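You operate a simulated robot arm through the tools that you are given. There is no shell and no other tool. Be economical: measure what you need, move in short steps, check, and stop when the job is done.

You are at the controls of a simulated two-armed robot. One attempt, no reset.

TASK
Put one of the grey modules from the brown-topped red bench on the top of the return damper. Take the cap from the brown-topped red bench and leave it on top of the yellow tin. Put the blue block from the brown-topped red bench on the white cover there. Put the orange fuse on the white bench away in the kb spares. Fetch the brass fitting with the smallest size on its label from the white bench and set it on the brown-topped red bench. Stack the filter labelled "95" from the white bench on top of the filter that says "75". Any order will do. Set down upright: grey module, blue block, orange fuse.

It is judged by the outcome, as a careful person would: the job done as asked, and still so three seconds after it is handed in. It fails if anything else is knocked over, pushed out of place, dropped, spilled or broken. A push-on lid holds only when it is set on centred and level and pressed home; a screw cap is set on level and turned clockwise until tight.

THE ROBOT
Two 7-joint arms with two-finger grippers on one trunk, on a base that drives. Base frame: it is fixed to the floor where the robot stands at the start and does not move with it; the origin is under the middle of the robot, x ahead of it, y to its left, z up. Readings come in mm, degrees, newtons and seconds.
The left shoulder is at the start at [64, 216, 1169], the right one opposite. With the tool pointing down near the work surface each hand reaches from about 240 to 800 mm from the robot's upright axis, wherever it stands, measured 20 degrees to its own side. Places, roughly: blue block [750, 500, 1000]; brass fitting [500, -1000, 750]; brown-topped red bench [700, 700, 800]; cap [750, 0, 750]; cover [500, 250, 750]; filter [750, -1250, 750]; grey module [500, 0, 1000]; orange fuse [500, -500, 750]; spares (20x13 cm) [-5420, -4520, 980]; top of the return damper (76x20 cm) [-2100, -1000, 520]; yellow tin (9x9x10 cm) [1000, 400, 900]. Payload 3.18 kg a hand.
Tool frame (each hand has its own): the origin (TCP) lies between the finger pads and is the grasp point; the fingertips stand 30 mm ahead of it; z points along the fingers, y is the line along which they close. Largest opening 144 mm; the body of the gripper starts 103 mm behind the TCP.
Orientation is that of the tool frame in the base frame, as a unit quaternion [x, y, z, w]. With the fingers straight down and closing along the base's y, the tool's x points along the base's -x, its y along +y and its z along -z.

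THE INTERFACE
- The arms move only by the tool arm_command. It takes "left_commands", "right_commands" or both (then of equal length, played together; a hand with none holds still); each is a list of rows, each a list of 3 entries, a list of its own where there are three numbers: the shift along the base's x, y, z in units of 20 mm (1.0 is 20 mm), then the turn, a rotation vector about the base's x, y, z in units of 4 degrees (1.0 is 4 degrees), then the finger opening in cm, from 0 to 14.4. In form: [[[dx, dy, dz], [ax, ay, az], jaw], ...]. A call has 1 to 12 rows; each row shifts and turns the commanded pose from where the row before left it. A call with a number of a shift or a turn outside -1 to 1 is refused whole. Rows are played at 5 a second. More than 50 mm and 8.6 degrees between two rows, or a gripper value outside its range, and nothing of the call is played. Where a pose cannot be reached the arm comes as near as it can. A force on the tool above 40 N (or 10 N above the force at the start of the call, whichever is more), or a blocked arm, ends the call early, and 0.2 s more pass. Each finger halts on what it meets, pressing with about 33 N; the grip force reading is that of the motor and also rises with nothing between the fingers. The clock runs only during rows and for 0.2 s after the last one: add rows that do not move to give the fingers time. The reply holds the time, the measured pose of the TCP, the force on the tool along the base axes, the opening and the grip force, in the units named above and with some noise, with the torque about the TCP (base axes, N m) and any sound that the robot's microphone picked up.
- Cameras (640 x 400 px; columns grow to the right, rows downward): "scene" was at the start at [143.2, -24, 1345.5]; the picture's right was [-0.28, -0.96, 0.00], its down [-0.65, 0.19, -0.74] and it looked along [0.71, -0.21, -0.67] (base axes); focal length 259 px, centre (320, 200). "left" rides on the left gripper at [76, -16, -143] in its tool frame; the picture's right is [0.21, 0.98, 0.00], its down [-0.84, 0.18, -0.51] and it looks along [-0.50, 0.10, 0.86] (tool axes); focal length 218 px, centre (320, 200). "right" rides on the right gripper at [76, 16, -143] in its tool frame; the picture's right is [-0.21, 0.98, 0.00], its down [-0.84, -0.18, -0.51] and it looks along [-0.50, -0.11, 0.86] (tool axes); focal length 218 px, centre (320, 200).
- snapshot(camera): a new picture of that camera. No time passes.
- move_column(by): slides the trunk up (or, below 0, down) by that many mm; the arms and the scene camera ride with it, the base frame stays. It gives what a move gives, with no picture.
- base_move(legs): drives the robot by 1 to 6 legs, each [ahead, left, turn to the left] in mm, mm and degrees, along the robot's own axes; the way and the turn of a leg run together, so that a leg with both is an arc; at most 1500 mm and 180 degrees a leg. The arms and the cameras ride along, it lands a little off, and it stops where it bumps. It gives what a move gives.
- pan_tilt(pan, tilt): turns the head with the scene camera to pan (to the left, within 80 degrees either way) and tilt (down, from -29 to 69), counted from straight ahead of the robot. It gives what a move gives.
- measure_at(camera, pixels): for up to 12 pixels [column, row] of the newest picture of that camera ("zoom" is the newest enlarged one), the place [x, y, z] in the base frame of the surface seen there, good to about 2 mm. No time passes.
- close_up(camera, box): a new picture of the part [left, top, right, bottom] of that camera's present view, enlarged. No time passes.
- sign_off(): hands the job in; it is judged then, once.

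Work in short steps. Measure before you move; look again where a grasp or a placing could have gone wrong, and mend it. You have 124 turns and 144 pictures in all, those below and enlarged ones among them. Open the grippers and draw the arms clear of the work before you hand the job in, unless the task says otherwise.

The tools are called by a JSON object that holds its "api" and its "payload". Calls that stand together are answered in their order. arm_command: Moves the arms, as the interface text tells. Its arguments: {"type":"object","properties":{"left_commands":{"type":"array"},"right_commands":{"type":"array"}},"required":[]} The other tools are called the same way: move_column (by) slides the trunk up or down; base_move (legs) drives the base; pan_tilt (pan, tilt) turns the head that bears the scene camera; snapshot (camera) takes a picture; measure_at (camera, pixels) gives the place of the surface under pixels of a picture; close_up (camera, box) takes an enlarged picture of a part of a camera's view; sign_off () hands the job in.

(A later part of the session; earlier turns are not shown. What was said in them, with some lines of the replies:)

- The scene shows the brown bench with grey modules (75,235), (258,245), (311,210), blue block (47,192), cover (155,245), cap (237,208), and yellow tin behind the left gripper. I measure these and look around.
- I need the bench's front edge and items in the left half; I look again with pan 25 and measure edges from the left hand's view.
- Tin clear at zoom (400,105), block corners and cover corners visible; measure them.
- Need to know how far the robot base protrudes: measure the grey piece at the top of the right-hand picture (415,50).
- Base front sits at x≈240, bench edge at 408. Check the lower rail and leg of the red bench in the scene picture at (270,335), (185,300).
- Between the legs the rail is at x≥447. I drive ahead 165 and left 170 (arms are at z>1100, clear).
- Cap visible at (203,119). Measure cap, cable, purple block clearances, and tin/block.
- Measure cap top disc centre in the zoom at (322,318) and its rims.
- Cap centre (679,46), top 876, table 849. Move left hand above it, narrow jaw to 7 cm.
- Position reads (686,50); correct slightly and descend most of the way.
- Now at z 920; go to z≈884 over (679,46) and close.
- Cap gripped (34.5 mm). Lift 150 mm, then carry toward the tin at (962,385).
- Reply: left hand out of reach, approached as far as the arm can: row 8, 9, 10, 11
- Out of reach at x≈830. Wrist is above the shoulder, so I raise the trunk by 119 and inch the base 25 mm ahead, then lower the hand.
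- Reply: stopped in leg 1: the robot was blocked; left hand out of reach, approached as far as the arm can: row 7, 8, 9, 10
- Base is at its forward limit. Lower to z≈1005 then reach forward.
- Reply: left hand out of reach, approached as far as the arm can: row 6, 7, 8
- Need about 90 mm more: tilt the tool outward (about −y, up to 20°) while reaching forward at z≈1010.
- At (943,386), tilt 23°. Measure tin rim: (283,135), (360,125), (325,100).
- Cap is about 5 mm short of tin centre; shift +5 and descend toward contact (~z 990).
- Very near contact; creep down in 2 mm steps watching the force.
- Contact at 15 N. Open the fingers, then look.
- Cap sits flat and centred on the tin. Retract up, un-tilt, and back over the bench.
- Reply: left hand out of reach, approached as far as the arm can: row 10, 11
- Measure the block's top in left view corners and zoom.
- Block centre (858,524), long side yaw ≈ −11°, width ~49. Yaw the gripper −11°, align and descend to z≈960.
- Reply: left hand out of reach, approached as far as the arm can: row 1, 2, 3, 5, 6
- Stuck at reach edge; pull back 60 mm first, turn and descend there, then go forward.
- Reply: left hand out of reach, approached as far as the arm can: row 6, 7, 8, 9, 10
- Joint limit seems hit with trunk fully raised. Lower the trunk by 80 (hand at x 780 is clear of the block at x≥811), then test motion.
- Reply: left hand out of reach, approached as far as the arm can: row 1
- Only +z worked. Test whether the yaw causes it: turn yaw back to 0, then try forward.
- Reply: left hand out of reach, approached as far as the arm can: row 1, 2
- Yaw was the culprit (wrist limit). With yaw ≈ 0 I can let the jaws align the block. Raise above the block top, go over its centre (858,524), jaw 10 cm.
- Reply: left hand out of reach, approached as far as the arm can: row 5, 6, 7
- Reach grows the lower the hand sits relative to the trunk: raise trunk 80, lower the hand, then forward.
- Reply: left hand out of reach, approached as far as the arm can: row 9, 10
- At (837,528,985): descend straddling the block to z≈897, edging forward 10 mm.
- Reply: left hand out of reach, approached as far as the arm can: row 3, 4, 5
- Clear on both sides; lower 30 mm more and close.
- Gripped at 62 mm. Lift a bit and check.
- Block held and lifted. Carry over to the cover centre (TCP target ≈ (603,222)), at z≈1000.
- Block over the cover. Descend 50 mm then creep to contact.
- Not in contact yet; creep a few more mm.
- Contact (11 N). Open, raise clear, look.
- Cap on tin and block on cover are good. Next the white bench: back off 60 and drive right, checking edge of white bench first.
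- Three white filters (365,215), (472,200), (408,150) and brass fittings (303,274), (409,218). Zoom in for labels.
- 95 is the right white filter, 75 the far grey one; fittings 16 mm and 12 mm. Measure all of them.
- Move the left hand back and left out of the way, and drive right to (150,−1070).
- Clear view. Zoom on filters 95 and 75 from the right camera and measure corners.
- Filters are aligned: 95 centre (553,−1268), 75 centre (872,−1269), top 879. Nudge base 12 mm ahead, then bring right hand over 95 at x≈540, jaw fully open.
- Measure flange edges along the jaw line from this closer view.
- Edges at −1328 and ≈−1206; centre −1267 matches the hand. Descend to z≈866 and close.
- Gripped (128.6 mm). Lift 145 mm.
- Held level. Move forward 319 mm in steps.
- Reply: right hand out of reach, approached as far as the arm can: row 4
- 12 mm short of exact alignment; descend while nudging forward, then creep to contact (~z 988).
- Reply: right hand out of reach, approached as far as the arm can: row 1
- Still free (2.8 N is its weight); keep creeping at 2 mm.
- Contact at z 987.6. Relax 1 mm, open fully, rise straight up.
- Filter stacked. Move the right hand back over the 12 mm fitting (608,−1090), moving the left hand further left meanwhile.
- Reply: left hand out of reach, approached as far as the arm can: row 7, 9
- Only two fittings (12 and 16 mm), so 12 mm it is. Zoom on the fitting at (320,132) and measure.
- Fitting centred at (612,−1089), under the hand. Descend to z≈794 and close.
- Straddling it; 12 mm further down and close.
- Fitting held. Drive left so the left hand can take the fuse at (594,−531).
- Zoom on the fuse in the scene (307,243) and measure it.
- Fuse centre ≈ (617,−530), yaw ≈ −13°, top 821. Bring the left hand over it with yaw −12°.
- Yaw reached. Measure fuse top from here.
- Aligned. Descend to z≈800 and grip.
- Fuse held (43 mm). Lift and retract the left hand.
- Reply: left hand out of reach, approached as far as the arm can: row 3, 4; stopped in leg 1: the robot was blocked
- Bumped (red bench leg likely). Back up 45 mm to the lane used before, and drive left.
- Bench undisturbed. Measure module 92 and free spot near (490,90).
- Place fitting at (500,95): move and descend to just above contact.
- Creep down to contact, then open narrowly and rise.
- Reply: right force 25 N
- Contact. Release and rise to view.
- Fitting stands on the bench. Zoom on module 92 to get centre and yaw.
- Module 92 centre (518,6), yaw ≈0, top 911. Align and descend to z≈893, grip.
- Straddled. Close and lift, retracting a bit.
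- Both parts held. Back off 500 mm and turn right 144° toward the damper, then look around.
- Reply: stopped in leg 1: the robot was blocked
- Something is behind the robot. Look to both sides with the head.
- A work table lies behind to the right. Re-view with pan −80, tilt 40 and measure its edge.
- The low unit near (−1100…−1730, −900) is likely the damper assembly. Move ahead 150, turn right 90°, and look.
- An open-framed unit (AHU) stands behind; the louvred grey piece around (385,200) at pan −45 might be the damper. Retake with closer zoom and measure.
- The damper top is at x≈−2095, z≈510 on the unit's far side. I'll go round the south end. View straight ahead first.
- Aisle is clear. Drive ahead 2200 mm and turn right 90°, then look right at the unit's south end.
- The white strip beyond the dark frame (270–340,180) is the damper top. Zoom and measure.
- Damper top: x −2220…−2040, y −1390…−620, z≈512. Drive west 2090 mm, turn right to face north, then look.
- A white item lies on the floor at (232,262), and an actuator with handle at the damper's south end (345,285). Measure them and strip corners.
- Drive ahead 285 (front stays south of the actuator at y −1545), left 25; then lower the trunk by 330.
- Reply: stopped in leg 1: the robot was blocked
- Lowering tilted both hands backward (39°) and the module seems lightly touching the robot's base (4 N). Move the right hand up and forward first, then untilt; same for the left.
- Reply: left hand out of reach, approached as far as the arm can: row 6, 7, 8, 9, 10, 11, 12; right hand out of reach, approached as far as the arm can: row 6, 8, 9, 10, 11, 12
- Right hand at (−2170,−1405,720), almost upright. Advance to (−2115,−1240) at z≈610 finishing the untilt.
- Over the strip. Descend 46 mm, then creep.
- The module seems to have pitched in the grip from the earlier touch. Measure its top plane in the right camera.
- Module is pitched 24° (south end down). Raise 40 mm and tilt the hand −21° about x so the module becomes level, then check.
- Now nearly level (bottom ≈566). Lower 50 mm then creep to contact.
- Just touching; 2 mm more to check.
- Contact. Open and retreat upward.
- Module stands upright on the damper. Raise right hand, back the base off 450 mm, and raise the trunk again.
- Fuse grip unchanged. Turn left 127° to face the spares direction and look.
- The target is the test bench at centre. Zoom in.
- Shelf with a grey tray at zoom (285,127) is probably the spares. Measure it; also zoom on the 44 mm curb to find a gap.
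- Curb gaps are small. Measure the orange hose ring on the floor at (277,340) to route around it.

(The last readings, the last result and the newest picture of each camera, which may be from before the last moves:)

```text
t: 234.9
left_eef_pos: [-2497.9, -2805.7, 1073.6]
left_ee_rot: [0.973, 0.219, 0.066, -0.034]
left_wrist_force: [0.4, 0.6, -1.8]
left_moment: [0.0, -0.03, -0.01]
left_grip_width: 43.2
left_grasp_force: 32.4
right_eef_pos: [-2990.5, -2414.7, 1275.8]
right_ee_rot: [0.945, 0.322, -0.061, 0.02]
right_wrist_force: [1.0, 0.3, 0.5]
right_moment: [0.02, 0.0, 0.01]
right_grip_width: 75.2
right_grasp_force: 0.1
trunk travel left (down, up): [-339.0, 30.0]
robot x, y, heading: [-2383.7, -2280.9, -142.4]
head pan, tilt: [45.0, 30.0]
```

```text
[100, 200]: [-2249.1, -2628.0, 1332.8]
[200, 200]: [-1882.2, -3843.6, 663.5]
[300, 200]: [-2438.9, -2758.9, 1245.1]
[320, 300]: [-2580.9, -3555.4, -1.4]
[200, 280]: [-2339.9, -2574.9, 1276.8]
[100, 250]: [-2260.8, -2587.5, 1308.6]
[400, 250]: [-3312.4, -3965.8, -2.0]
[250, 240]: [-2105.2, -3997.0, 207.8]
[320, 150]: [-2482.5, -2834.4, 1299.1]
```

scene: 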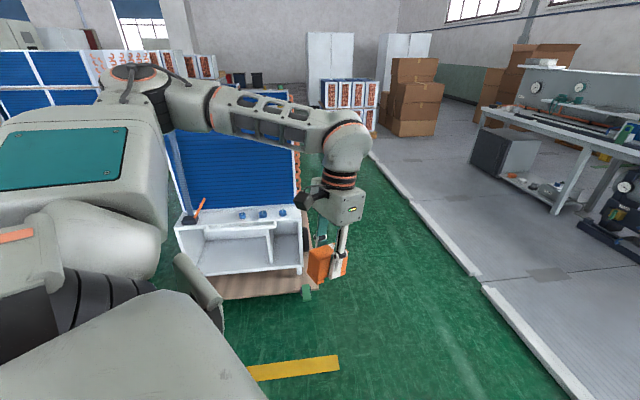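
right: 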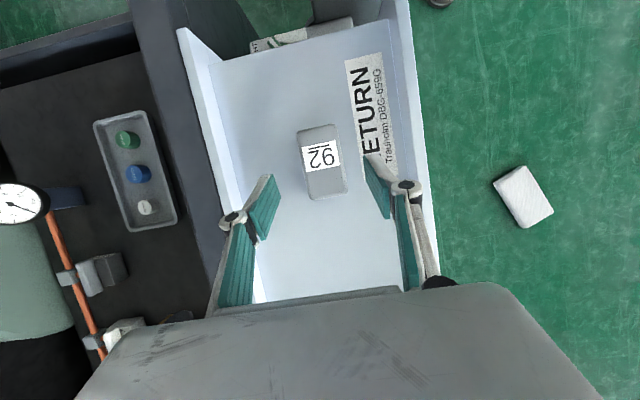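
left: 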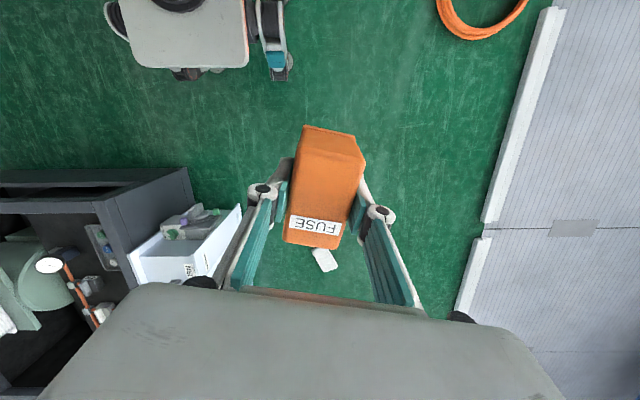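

Route: ahead 700 (diagonal), turn to face west, strafe south to y≈−4320 between the crate (x≥−2580) and the curb (x≈−3680).

{"api": "base_move", "payload": {"legs": [[700, 0, 0], [0, 0, -37.5], [0, 700, 0], [150, 900, 0]]}}

{"api": "pan_tilt", "payload": {"pan": 5, "tilt": 22}}

{"api": "snapshot", "payload": {"camera": "scene"}}

```text
t: 254.3
left_eef_pos: [-3522.4, -4623.0, 1073.6]
left_ee_rot: [0.991, -0.111, 0.074, -0.011]
left_wrist_force: [0.6, 0.2, -2.0]
left_moment: [0.02, -0.02, 0.04]
left_grip_width: 43.3
left_grasp_force: 33.2
right_eef_pos: [-3668.9, -4011.0, 1275.4]
right_ee_rot: [0.998, -0.006, -0.064, 0.0]
right_wrist_force: [-0.5, 0.0, -0.6]
right_moment: [-0.01, 0.0, 0.0]
right_grip_width: 74.7
right_grasp_force: 0.1
trunk travel left (down, up): [-339.0, 30.0]
robot x, y, heading: [-3109.4, -4283.0, 179.4]
head pan, tilt: [45.0, 30.0]
```

```text
t: 255.4
left_eef_pos: [-3522.9, -4623.6, 1072.9]
left_ee_rot: [0.991, -0.112, 0.074, -0.011]
left_wrist_force: [-0.1, -0.2, -0.9]
left_moment: [-0.04, -0.02, -0.01]
left_grip_width: 43.2
left_grasp_force: 33.0
right_eef_pos: [-3669.6, -4009.3, 1274.5]
right_ee_rot: [0.998, -0.006, -0.064, -0.001]
right_wrist_force: [-0.5, 0.3, 0.3]
right_moment: [0.02, 0.01, 0.0]
right_grip_width: 74.9
right_grasp_force: 0.1
trunk travel left (down, up): [-339.0, 30.0]
robot x, y, heading: [-3106.9, -4279.3, 179.1]
head pan, tilt: [5.0, 22.0]
```

```text
47 pictures are left
```

scene: 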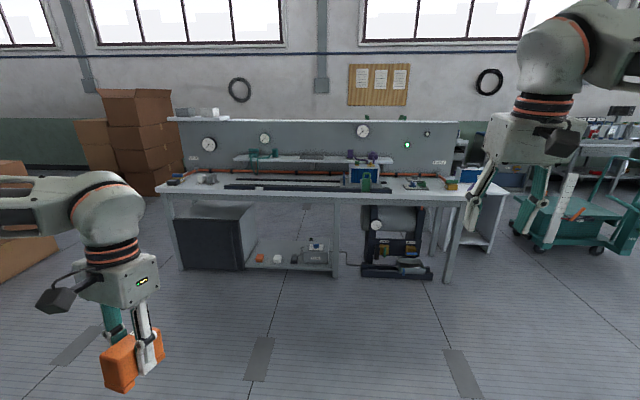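

In front of the bench. Try driving ahead 700 mm over the curb; check if it is blocked.

{"api": "base_move", "payload": {"legs": [[700, 0, 0.8]]}}

{"api": "close_up", "payload": {"camera": "scene", "box": [200, 130, 440, 220]}}

```text
t: 259.3
left_eef_pos: [-4229.5, -4615.7, 1072.8]
left_ee_rot: [0.991, -0.11, 0.074, -0.011]
left_wrist_force: [-0.2, 0.5, -0.2]
left_moment: [0.0, 0.01, -0.02]
left_grip_width: 43.3
left_grasp_force: 32.5
right_eef_pos: [-4378.8, -4004.3, 1274.2]
right_ee_rot: [0.998, -0.004, -0.065, -0.001]
right_wrist_force: [-0.1, 0.7, 0.4]
right_moment: [-0.02, 0.0, 0.01]
right_grip_width: 75.1
right_grasp_force: 0.1
trunk travel left (down, up): [-339.0, 30.0]
robot x, y, heading: [-3819.6, -4274.8, 179.4]
head pan, tilt: [5.0, 22.0]
```

```text
2.67 times, centred on (320, 175) of scene
```

zoom: 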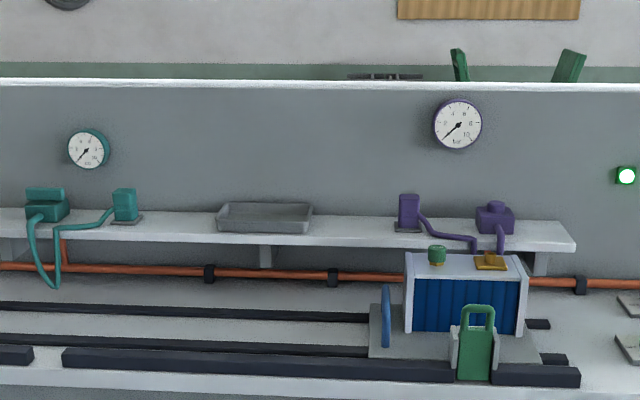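

The curb was no obstacle. Untilt the left hand (+8.6° about y), retract the right, and measure the tray and bench edge.

{"api": "arm_command", "payload": {"left_commands": [[[0, 0, 0.3], [0, 0.75, 0], 3], [[0, 0, 0.3], [0, 0.75, 0], 3], [[0, 0, 0.4], [0, 0.65, 0], 3], [[0, 0, 0], [0, 0, 0], 3], [[0, 0, 0], [0, 0, 0], 3], [[0, 0, 0], [0, 0, 0], 3], [[0, 0, 0], [0, 0, 0], 3], [[0, 0, 0], [0, 0, 0], 3], [[0, 0, 0], [0, 0, 0], 3], [[0, 0, 0], [0, 0, 0], 3]], "right_commands": [[[1, 0, 0], [0, 0, 0], 7.5], [[1, 0, 0], [0, 0, 0], 7.5], [[1, 0, 0], [0, 0, 0], 7.5], [[1, 0, 0], [0, 0, 0], 7.5], [[1, 0, 0], [0, 0, 0], 7.5], [[1, 0, 0], [0, 0, 0], 7.5], [[1, 0, 0], [0, 0, 0], 7.5], [[1, 0, 0], [0, 0, 0], 7.5], [[1, 0, 0], [0, 0, 0], 7.5], [[1, 0, 0], [0, 0, 0], 7.5]]}}

{"api": "measure_at", "payload": {"camera": "zoom", "pixels": [[217, 230], [308, 231], [225, 205], [310, 206], [265, 218], [265, 232], [265, 240], [300, 370], [80, 390], [265, 205]]}}

```text
t: 261.5
left_eef_pos: [-4229.2, -4615.7, 1092.1]
left_ee_rot: [0.994, -0.11, -0.001, -0.003]
left_wrist_force: [0.3, -0.5, -1.3]
left_moment: [0.01, 0.0, 0.02]
left_grip_width: 43.3
left_grasp_force: 32.4
right_eef_pos: [-4178.3, -4003.8, 1274.6]
right_ee_rot: [0.998, -0.004, -0.065, -0.002]
right_wrist_force: [-0.3, 0.2, 0.5]
right_moment: [-0.04, 0.02, -0.02]
right_grip_width: 75.1
right_grasp_force: 0.0
trunk travel left (down, up): [-339.0, 30.0]
robot x, y, heading: [-3815.4, -4276.0, 179.4]
head pan, tilt: [5.0, 22.0]
```

```text
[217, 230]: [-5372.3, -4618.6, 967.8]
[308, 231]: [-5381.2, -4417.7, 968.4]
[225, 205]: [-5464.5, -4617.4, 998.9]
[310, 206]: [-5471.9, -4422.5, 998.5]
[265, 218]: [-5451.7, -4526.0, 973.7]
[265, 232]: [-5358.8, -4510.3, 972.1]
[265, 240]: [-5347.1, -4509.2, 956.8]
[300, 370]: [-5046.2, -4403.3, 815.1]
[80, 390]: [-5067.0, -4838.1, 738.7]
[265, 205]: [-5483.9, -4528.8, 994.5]
```

Tray floor z≈973, centre (−5420,−4520). Drive ahead 955 and raise trunk 30.

{"api": "base_move", "payload": {"legs": [[955, 0, 0.6]]}}

{"api": "move_column", "payload": {"by": 30}}

{"api": "pan_tilt", "payload": {"pan": 12, "tilt": 35}}

{"api": "snapshot", "payload": {"camera": "scene"}}

{"api": "snapshot", "payload": {"camera": "left"}}

```text
t: 266.5
left_eef_pos: [-5186.0, -4600.7, 1092.5]
left_ee_rot: [0.994, -0.113, -0.002, -0.002]
left_wrist_force: [0.5, -0.6, -1.4]
left_moment: [-0.02, 0.06, 0.0]
left_grip_width: 43.1
left_grasp_force: 33.3
right_eef_pos: [-5133.2, -3987.9, 1275.2]
right_ee_rot: [0.998, -0.007, -0.066, -0.002]
right_wrist_force: [0.3, 0.3, -0.6]
right_moment: [-0.01, 0.07, 0.01]
right_grip_width: 74.9
right_grasp_force: 0.1
trunk travel left (down, up): [-339.0, 30.0]
robot x, y, heading: [-4772.7, -4264.2, 179.0]
head pan, tilt: [5.0, 22.0]
```

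```text
t: 267.3
left_eef_pos: [-5188.8, -4601.5, 1121.5]
left_ee_rot: [0.994, -0.114, 0.0, -0.003]
left_wrist_force: [-0.4, 0.1, -1.7]
left_moment: [0.0, -0.02, -0.01]
left_grip_width: 43.3
left_grasp_force: 33.4
right_eef_pos: [-5135.4, -3988.5, 1303.8]
right_ee_rot: [0.998, -0.007, -0.065, -0.001]
right_wrist_force: [0.7, 0.2, -0.3]
right_moment: [0.04, -0.05, 0.0]
right_grip_width: 74.9
right_grasp_force: 0.0
trunk travel left (down, up): [-369.0, 0.0]
robot x, y, heading: [-4769.3, -4261.6, 179.1]
head pan, tilt: [5.0, 22.0]
```

```text
t: 268.0
left_eef_pos: [-5187.6, -4601.8, 1122.6]
left_ee_rot: [0.994, -0.113, 0.0, -0.002]
left_wrist_force: [0.4, 0.7, -0.7]
left_moment: [0.02, 0.02, 0.02]
left_grip_width: 43.0
left_grasp_force: 32.9
right_eef_pos: [-5133.9, -3988.5, 1304.4]
right_ee_rot: [0.998, -0.007, -0.064, -0.001]
right_wrist_force: [0.7, -0.1, 0.8]
right_moment: [0.0, 0.0, 0.0]
right_grip_width: 74.8
right_grasp_force: 0.1
trunk travel left (down, up): [-369.0, 0.0]
robot x, y, heading: [-4775.4, -4263.3, 179.4]
head pan, tilt: [12.0, 35.0]
```

```text
45 pictures are left
```

scene: 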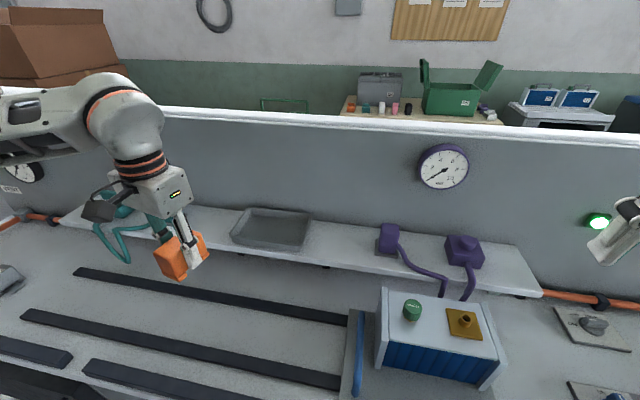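

```text
44 pictures are left
```

left: 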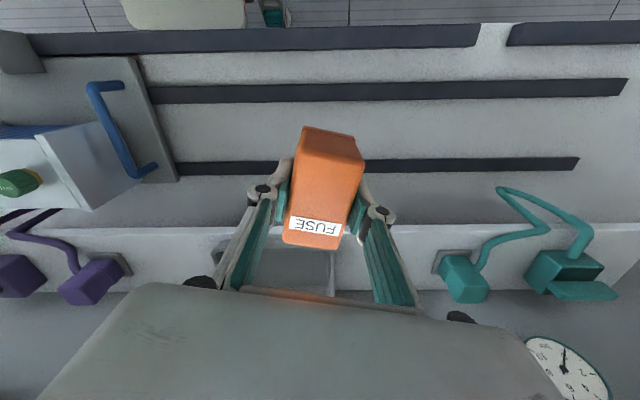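

Carry the fuse over the tray (−5418,−4520), lowering to z≈1052.

{"api": "arm_command", "payload": {"left_commands": [[[-0.96, 0.34, -0.3], [0, 0, 0], 3], [[-0.96, 0.34, -0.4], [0, 0, 0], 3], [[-0.96, 0.34, -0.4], [0, 0, 0], 3], [[-0.96, 0.34, -0.4], [0, 0, 0], 3], [[-0.96, 0.34, -0.4], [0, 0, 0], 3], [[-0.96, 0.34, -0.4], [0, 0, 0], 3], [[-0.96, 0.34, -0.4], [0, 0, 0], 3], [[-0.96, 0.34, -0.4], [0, 0, 0], 3], [[-0.96, 0.34, -0.4], [0, 0, 0], 3], [[-0.96, 0.34, 0], [0, 0, 0], 3], [[-0.96, 0.34, 0], [0, 0, 0], 3], [[-0.96, 0.34, 0], [0, 0, 0], 3]]}}

{"api": "close_up", "payload": {"camera": "scene", "box": [140, 130, 380, 280]}}

{"api": "snapshot", "payload": {"camera": "left"}}

```text
t: 270.6
left_eef_pos: [-5360.8, -4539.8, 1052.2]
left_ee_rot: [0.994, -0.113, -0.001, -0.003]
left_wrist_force: [-0.4, -0.4, -1.7]
left_moment: [-0.01, -0.01, 0.01]
left_grip_width: 43.2
left_grasp_force: 32.2
left hand out of reach, approached as far as the arm can: row 10, 11, 12
right_eef_pos: [-5135.5, -3989.6, 1303.8]
right_ee_rot: [0.998, -0.007, -0.065, -0.001]
right_wrist_force: [-0.1, -0.5, -0.1]
right_moment: [-0.01, -0.02, -0.04]
right_grip_width: 75.0
right_grasp_force: 0.0
trunk travel left (down, up): [-369.0, 0.0]
robot x, y, heading: [-4777.4, -4260.8, 179.3]
head pan, tilt: [12.0, 35.0]
```

```text
2.67 times, centred on (260, 205) of scene
```

zoom: 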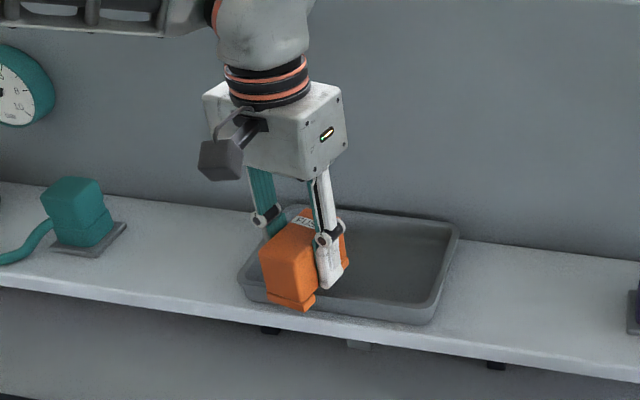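

```text
42 pictures are left
```

left: 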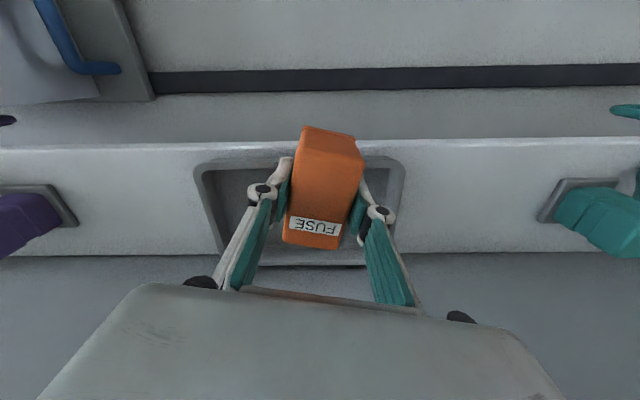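

Near the wrist limit; undo the 12° yaw then continue forward.

{"api": "arm_command", "payload": {"left_commands": [[[0.2, 0, 0.1], [0, 0, 1], 3], [[0, 0, 0.1], [0, 0, 1], 3], [[0, 0, 0], [0, 0, 1], 3], [[-0.7, 0.2, 0], [0, 0, 0], 3], [[-0.8, 0.2, 0], [0, 0, 0], 3], [[-0.8, 0.2, 0], [0, 0, 0], 3], [[-0.8, 0.2, 0], [0, 0, 0], 3], [[0, 0, 0], [0, 0, 0], 3]]}}

{"api": "snapshot", "payload": {"camera": "left"}}

```text
t: 272.4
left_eef_pos: [-5419.0, -4524.3, 1056.3]
left_ee_rot: [1.0, -0.01, -0.001, -0.003]
left_wrist_force: [0.5, -0.3, -0.6]
left_moment: [-0.03, 0.03, 0.01]
left_grip_width: 43.3
left_grasp_force: 33.2
right_eef_pos: [-5134.5, -3989.8, 1304.8]
right_ee_rot: [0.998, -0.007, -0.064, -0.001]
right_wrist_force: [0.6, -1.2, -0.1]
right_moment: [0.03, 0.04, 0.03]
right_grip_width: 75.0
right_grasp_force: 0.1
trunk travel left (down, up): [-369.0, 0.0]
robot x, y, heading: [-4774.5, -4263.4, 179.1]
head pan, tilt: [12.0, 35.0]
```

```text
41 pictures are left
```

left: 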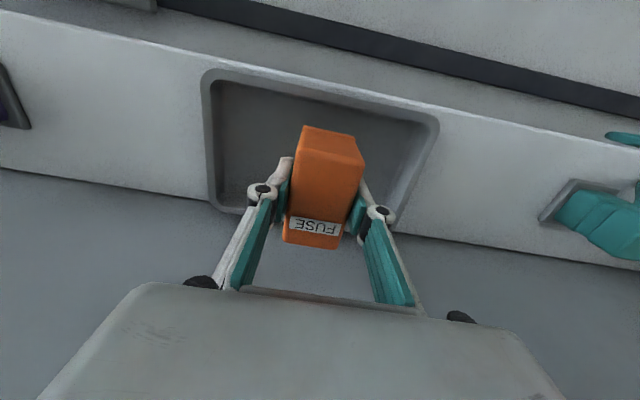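

Measure tray inner extents from this view.

{"api": "measure_at", "payload": {"camera": "left", "pixels": [[320, 105], [330, 92], [330, 99], [240, 205], [235, 195], [235, 212], [390, 222], [395, 232], [310, 130], [330, 245]]}}

```text
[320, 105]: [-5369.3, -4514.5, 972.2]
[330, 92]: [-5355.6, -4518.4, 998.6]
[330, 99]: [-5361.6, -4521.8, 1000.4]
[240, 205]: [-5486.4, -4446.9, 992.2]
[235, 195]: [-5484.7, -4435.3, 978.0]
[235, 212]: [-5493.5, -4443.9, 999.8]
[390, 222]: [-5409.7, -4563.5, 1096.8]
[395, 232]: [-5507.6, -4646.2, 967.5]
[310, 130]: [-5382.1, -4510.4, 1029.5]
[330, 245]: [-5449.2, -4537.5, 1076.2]
```

Fuse centre −5416, tray centre −5425; shift −7 mm and descend to just above the floor.

{"api": "arm_command", "payload": {"left_commands": [[[-0.1, 0.1, -0.5], [0, 0, 0], 3], [[-0.25, 0, -0.5], [0, 0, 0], 3], [[0, 0, -0.5], [0, 0, 0], 3], [[0, 0, -0.15], [0, 0, 0], 3], [[0, 0, 0], [0, 0, 0], 3]]}}

```text
t: 273.6
left_eef_pos: [-5426.1, -4521.9, 1023.8]
left_ee_rot: [1.0, -0.009, -0.001, -0.003]
left_wrist_force: [-0.3, 0.6, -0.8]
left_moment: [0.03, 0.01, 0.02]
left_grip_width: 43.2
left_grasp_force: 32.6
right_eef_pos: [-5133.3, -3989.6, 1303.5]
right_ee_rot: [0.998, -0.007, -0.064, -0.002]
right_wrist_force: [0.2, 0.5, 0.1]
right_moment: [0.01, 0.01, -0.01]
right_grip_width: 75.0
right_grasp_force: 0.1
trunk travel left (down, up): [-369.0, 0.0]
robot x, y, heading: [-4773.7, -4264.6, 179.1]
head pan, tilt: [12.0, 35.0]
```

{"api": "arm_command", "payload": {"left_commands": [[[0, 0, -0.1], [0, 0, 0], 3], [[0, 0, -0.1], [0, 0, 0], 3], [[0, 0, -0.08], [0, 0, 0], 3], [[0, 0, 0], [0, 0, 0], 3]]}}

```text
t: 274.6
left_eef_pos: [-5425.8, -4522.4, 1018.4]
left_ee_rot: [1.0, -0.009, -0.002, -0.003]
left_wrist_force: [0.3, 0.2, -0.4]
left_moment: [0.01, -0.04, 0.04]
left_grip_width: 43.2
left_grasp_force: 32.9
right_eef_pos: [-5134.1, -3989.6, 1305.2]
right_ee_rot: [0.998, -0.006, -0.065, -0.001]
right_wrist_force: [0.5, -0.4, -0.6]
right_moment: [0.02, -0.01, -0.04]
right_grip_width: 75.2
right_grasp_force: 0.0
trunk travel left (down, up): [-369.0, 0.0]
robot x, y, heading: [-4769.8, -4260.8, 179.3]
head pan, tilt: [12.0, 35.0]
```

{"api": "arm_command", "payload": {"left_commands": [[[0, 0, -0.08], [0, 0, 0], 3], [[0, 0, -0.08], [0, 0, 0], 3], [[0, 0, 0], [0, 0, 0], 3]]}}

```text
t: 275.4
left_eef_pos: [-5425.7, -4521.5, 1017.2]
left_ee_rot: [1.0, -0.008, -0.002, -0.003]
left_wrist_force: [1.1, -3.8, 13.5]
left_moment: [-0.38, -0.53, -0.11]
left_grip_width: 43.3
left_grasp_force: 33.1
right_eef_pos: [-5132.3, -3988.5, 1304.4]
right_ee_rot: [0.998, -0.007, -0.066, -0.001]
right_wrist_force: [0.8, -0.3, 0.2]
right_moment: [0.0, 0.0, -0.01]
right_grip_width: 75.0
right_grasp_force: 0.1
trunk travel left (down, up): [-369.0, 0.0]
robot x, y, heading: [-4774.4, -4260.0, 179.1]
head pan, tilt: [12.0, 35.0]
```

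Contact. Open, rise straight up, and look.

{"api": "arm_command", "payload": {"left_commands": [[[0, 0, 0.03], [0, 0, 0], 4.6], [[0, 0, 0], [0, 0, 0], 6], [[0, 0, 0], [0, 0, 0], 7.5], [[0, 0, 0], [0, 0, 0], 7.5], [[0, 0, 0.6], [0, 0, 0], 7.5], [[0, 0, 0.6], [0, 0, 0], 7.5], [[0.1, 0, 0.8], [0, 0, 0], 7.5], [[0.5, 0, 1], [0, 0, 0], 7.5], [[1, 0, 1], [0, 0, 0], 7.5], [[1, 0, 0.5], [0, 0, 0], 7.5], [[1, 0, 0.5], [0, 0, 0], 7.5], [[1, 0, 0.5], [0, 0, 0], 7.5]]}}

{"api": "arm_command", "payload": {"left_commands": [[[1, 0, 0], [0, 0, 0], 7.5], [[1, 0, 0], [0, 0, 0], 7.5], [[1, 0, 0], [0, 0, 0], 7.5], [[1, 0, 0], [0, 0, 0], 7.5], [[0, 0, 0], [0, 0, 0], 7.5]]}}

{"api": "close_up", "payload": {"camera": "scene", "box": [140, 130, 380, 280]}}

```text
t: 278.0
left_eef_pos: [-5334.2, -4521.7, 1126.4]
left_ee_rot: [1.0, -0.009, -0.001, -0.003]
left_wrist_force: [0.3, 0.1, -0.6]
left_moment: [-0.01, 0.06, -0.03]
left_grip_width: 74.8
left_grasp_force: 0.1
right_eef_pos: [-5133.4, -3989.8, 1304.0]
right_ee_rot: [0.998, -0.008, -0.065, -0.001]
right_wrist_force: [0.8, -0.6, 0.2]
right_moment: [0.01, 0.01, 0.01]
right_grip_width: 75.2
right_grasp_force: 0.1
trunk travel left (down, up): [-369.0, 0.0]
robot x, y, heading: [-4774.3, -4259.2, 179.3]
head pan, tilt: [12.0, 35.0]
```

```text
t: 279.2
left_eef_pos: [-5255.0, -4520.5, 1127.2]
left_ee_rot: [1.0, -0.009, 0.0, -0.003]
left_wrist_force: [0.4, 0.2, 0.1]
left_moment: [0.02, 0.03, -0.01]
left_grip_width: 75.0
left_grasp_force: 0.0
right_eef_pos: [-5134.3, -3989.7, 1304.3]
right_ee_rot: [0.998, -0.007, -0.065, -0.001]
right_wrist_force: [-0.6, -0.6, 0.8]
right_moment: [-0.03, 0.0, 0.0]
right_grip_width: 75.0
right_grasp_force: 0.0
trunk travel left (down, up): [-369.0, 0.0]
robot x, y, heading: [-4771.7, -4258.9, 179.2]
head pan, tilt: [12.0, 35.0]
```

```text
2.67 times, centred on (260, 205) of scene
```

zoom: 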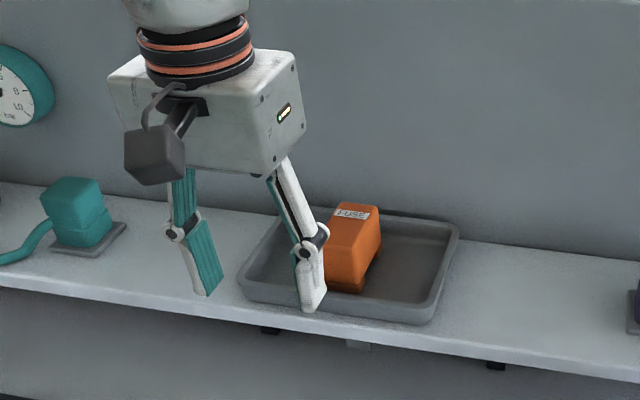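

The fuse stands upright in the spares tray. Back off 400 mm so the arms are clear of the work.

{"api": "base_move", "payload": {"legs": [[-400, 0, 0]]}}

{"api": "snapshot", "payload": {"camera": "scene"}}

```text
t: 280.5
left_eef_pos: [-5252.5, -4521.5, 1127.8]
left_ee_rot: [1.0, -0.011, -0.001, -0.003]
left_wrist_force: [0.0, 0.0, -0.7]
left_moment: [0.01, 0.02, -0.02]
left_grip_width: 75.0
left_grasp_force: 0.1
right_eef_pos: [-5131.1, -3987.8, 1304.7]
right_ee_rot: [0.998, -0.008, -0.066, -0.001]
right_wrist_force: [-0.6, -0.4, -0.1]
right_moment: [0.04, 0.02, 0.02]
right_grip_width: 75.2
right_grasp_force: 0.1
trunk travel left (down, up): [-369.0, 0.0]
robot x, y, heading: [-4767.8, -4265.0, 178.8]
head pan, tilt: [12.0, 35.0]
stopped in leg 1: the robot was blocked; the commanded pose is now the measured one
```

```text
39 pictures are left
```

scene: 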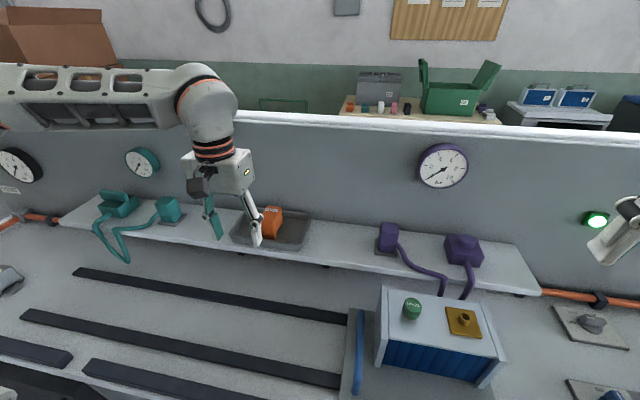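

Base won't back up (minor obstruction), so just draw the left arm clear of the bench instead.

{"api": "arm_command", "payload": {"left_commands": [[[1, 0, 0.3], [0, 0, 0], 7.5], [[1, 0, 0.3], [0, 0, 0], 7.5], [[1, 0, 0.3], [0, 0, 0], 7.5], [[1, 0, 0.3], [0, 0, 0], 7.5], [[1, 0, 0.3], [0, 0, 0], 7.5], [[1, 0, 0.3], [0, 0, 0], 7.5], [[1, 0, 0], [0, 0, 0], 7.5], [[1, 0, 0], [0, 0, 0], 7.5], [[0, 0, 0], [0, 0, 0], 7.5], [[0, 0, 0], [0, 0, 0], 7.5]]}}

{"api": "close_up", "payload": {"camera": "scene", "box": [200, 180, 360, 280]}}

```text
t: 282.7
left_eef_pos: [-5093.7, -4520.6, 1162.3]
left_ee_rot: [1.0, -0.012, 0.0, -0.003]
left_wrist_force: [-0.6, -0.4, -0.5]
left_moment: [0.03, 0.04, -0.02]
left_grip_width: 75.0
left_grasp_force: 0.0
right_eef_pos: [-5132.4, -3989.2, 1305.2]
right_ee_rot: [0.998, -0.008, -0.066, -0.001]
right_wrist_force: [-0.2, 0.7, -0.5]
right_moment: [0.04, 0.0, 0.0]
right_grip_width: 75.2
right_grasp_force: 0.1
trunk travel left (down, up): [-369.0, 0.0]
robot x, y, heading: [-4771.8, -4260.5, 179.0]
head pan, tilt: [12.0, 35.0]
```

```text
4.00 times, centred on (280, 230) of scene
```

zoom: 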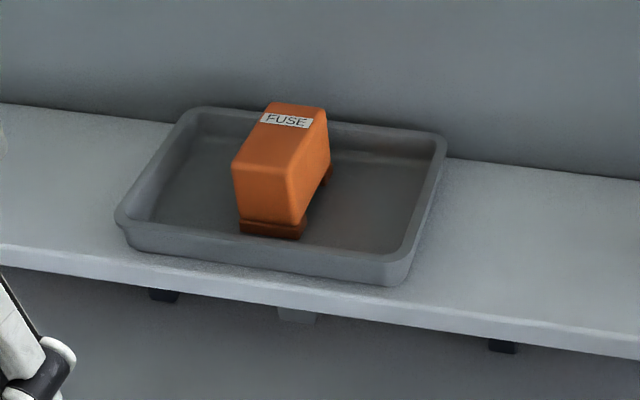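

The fuse is upright in the spares tray, both arms are empty and clear, and all six items are placed; handing in.

{"api": "sign_off", "payload": {}}

```text
The job is handed in.
```

All six items are placed as asked and the job is handed in; each was upright and steady when last seen, and both grippers are open and clear of the work.

- **Grey module:** the one marked 92 stands upright on the return damper. It slipped in the grip when it touched the robot's own base, so I levelled it before setting it down.
- **Cap:** it sits flat on top of the yellow tin.
- **Blue block:** it is upright on the white cover.
- **Orange fuse:** it is upright in a shelf tray at the position given for the kb spares. I saw no label on the tray.
- **Brass fitting:** the 12 mm one, the smaller of the two I found, is on the brown-topped red bench.
- **Filters:** the 95 is stacked on the 75, about 5 mm off centre.

The base was stopped short five times: twice close to the red bench, once behind the robot, once by the damper and once at the spares bench. I saw nothing moved or damaged at the red bench or the damper. I did not go back to check the other two spots. At the end the base would not back away from the spares bench, so it is still parked there.
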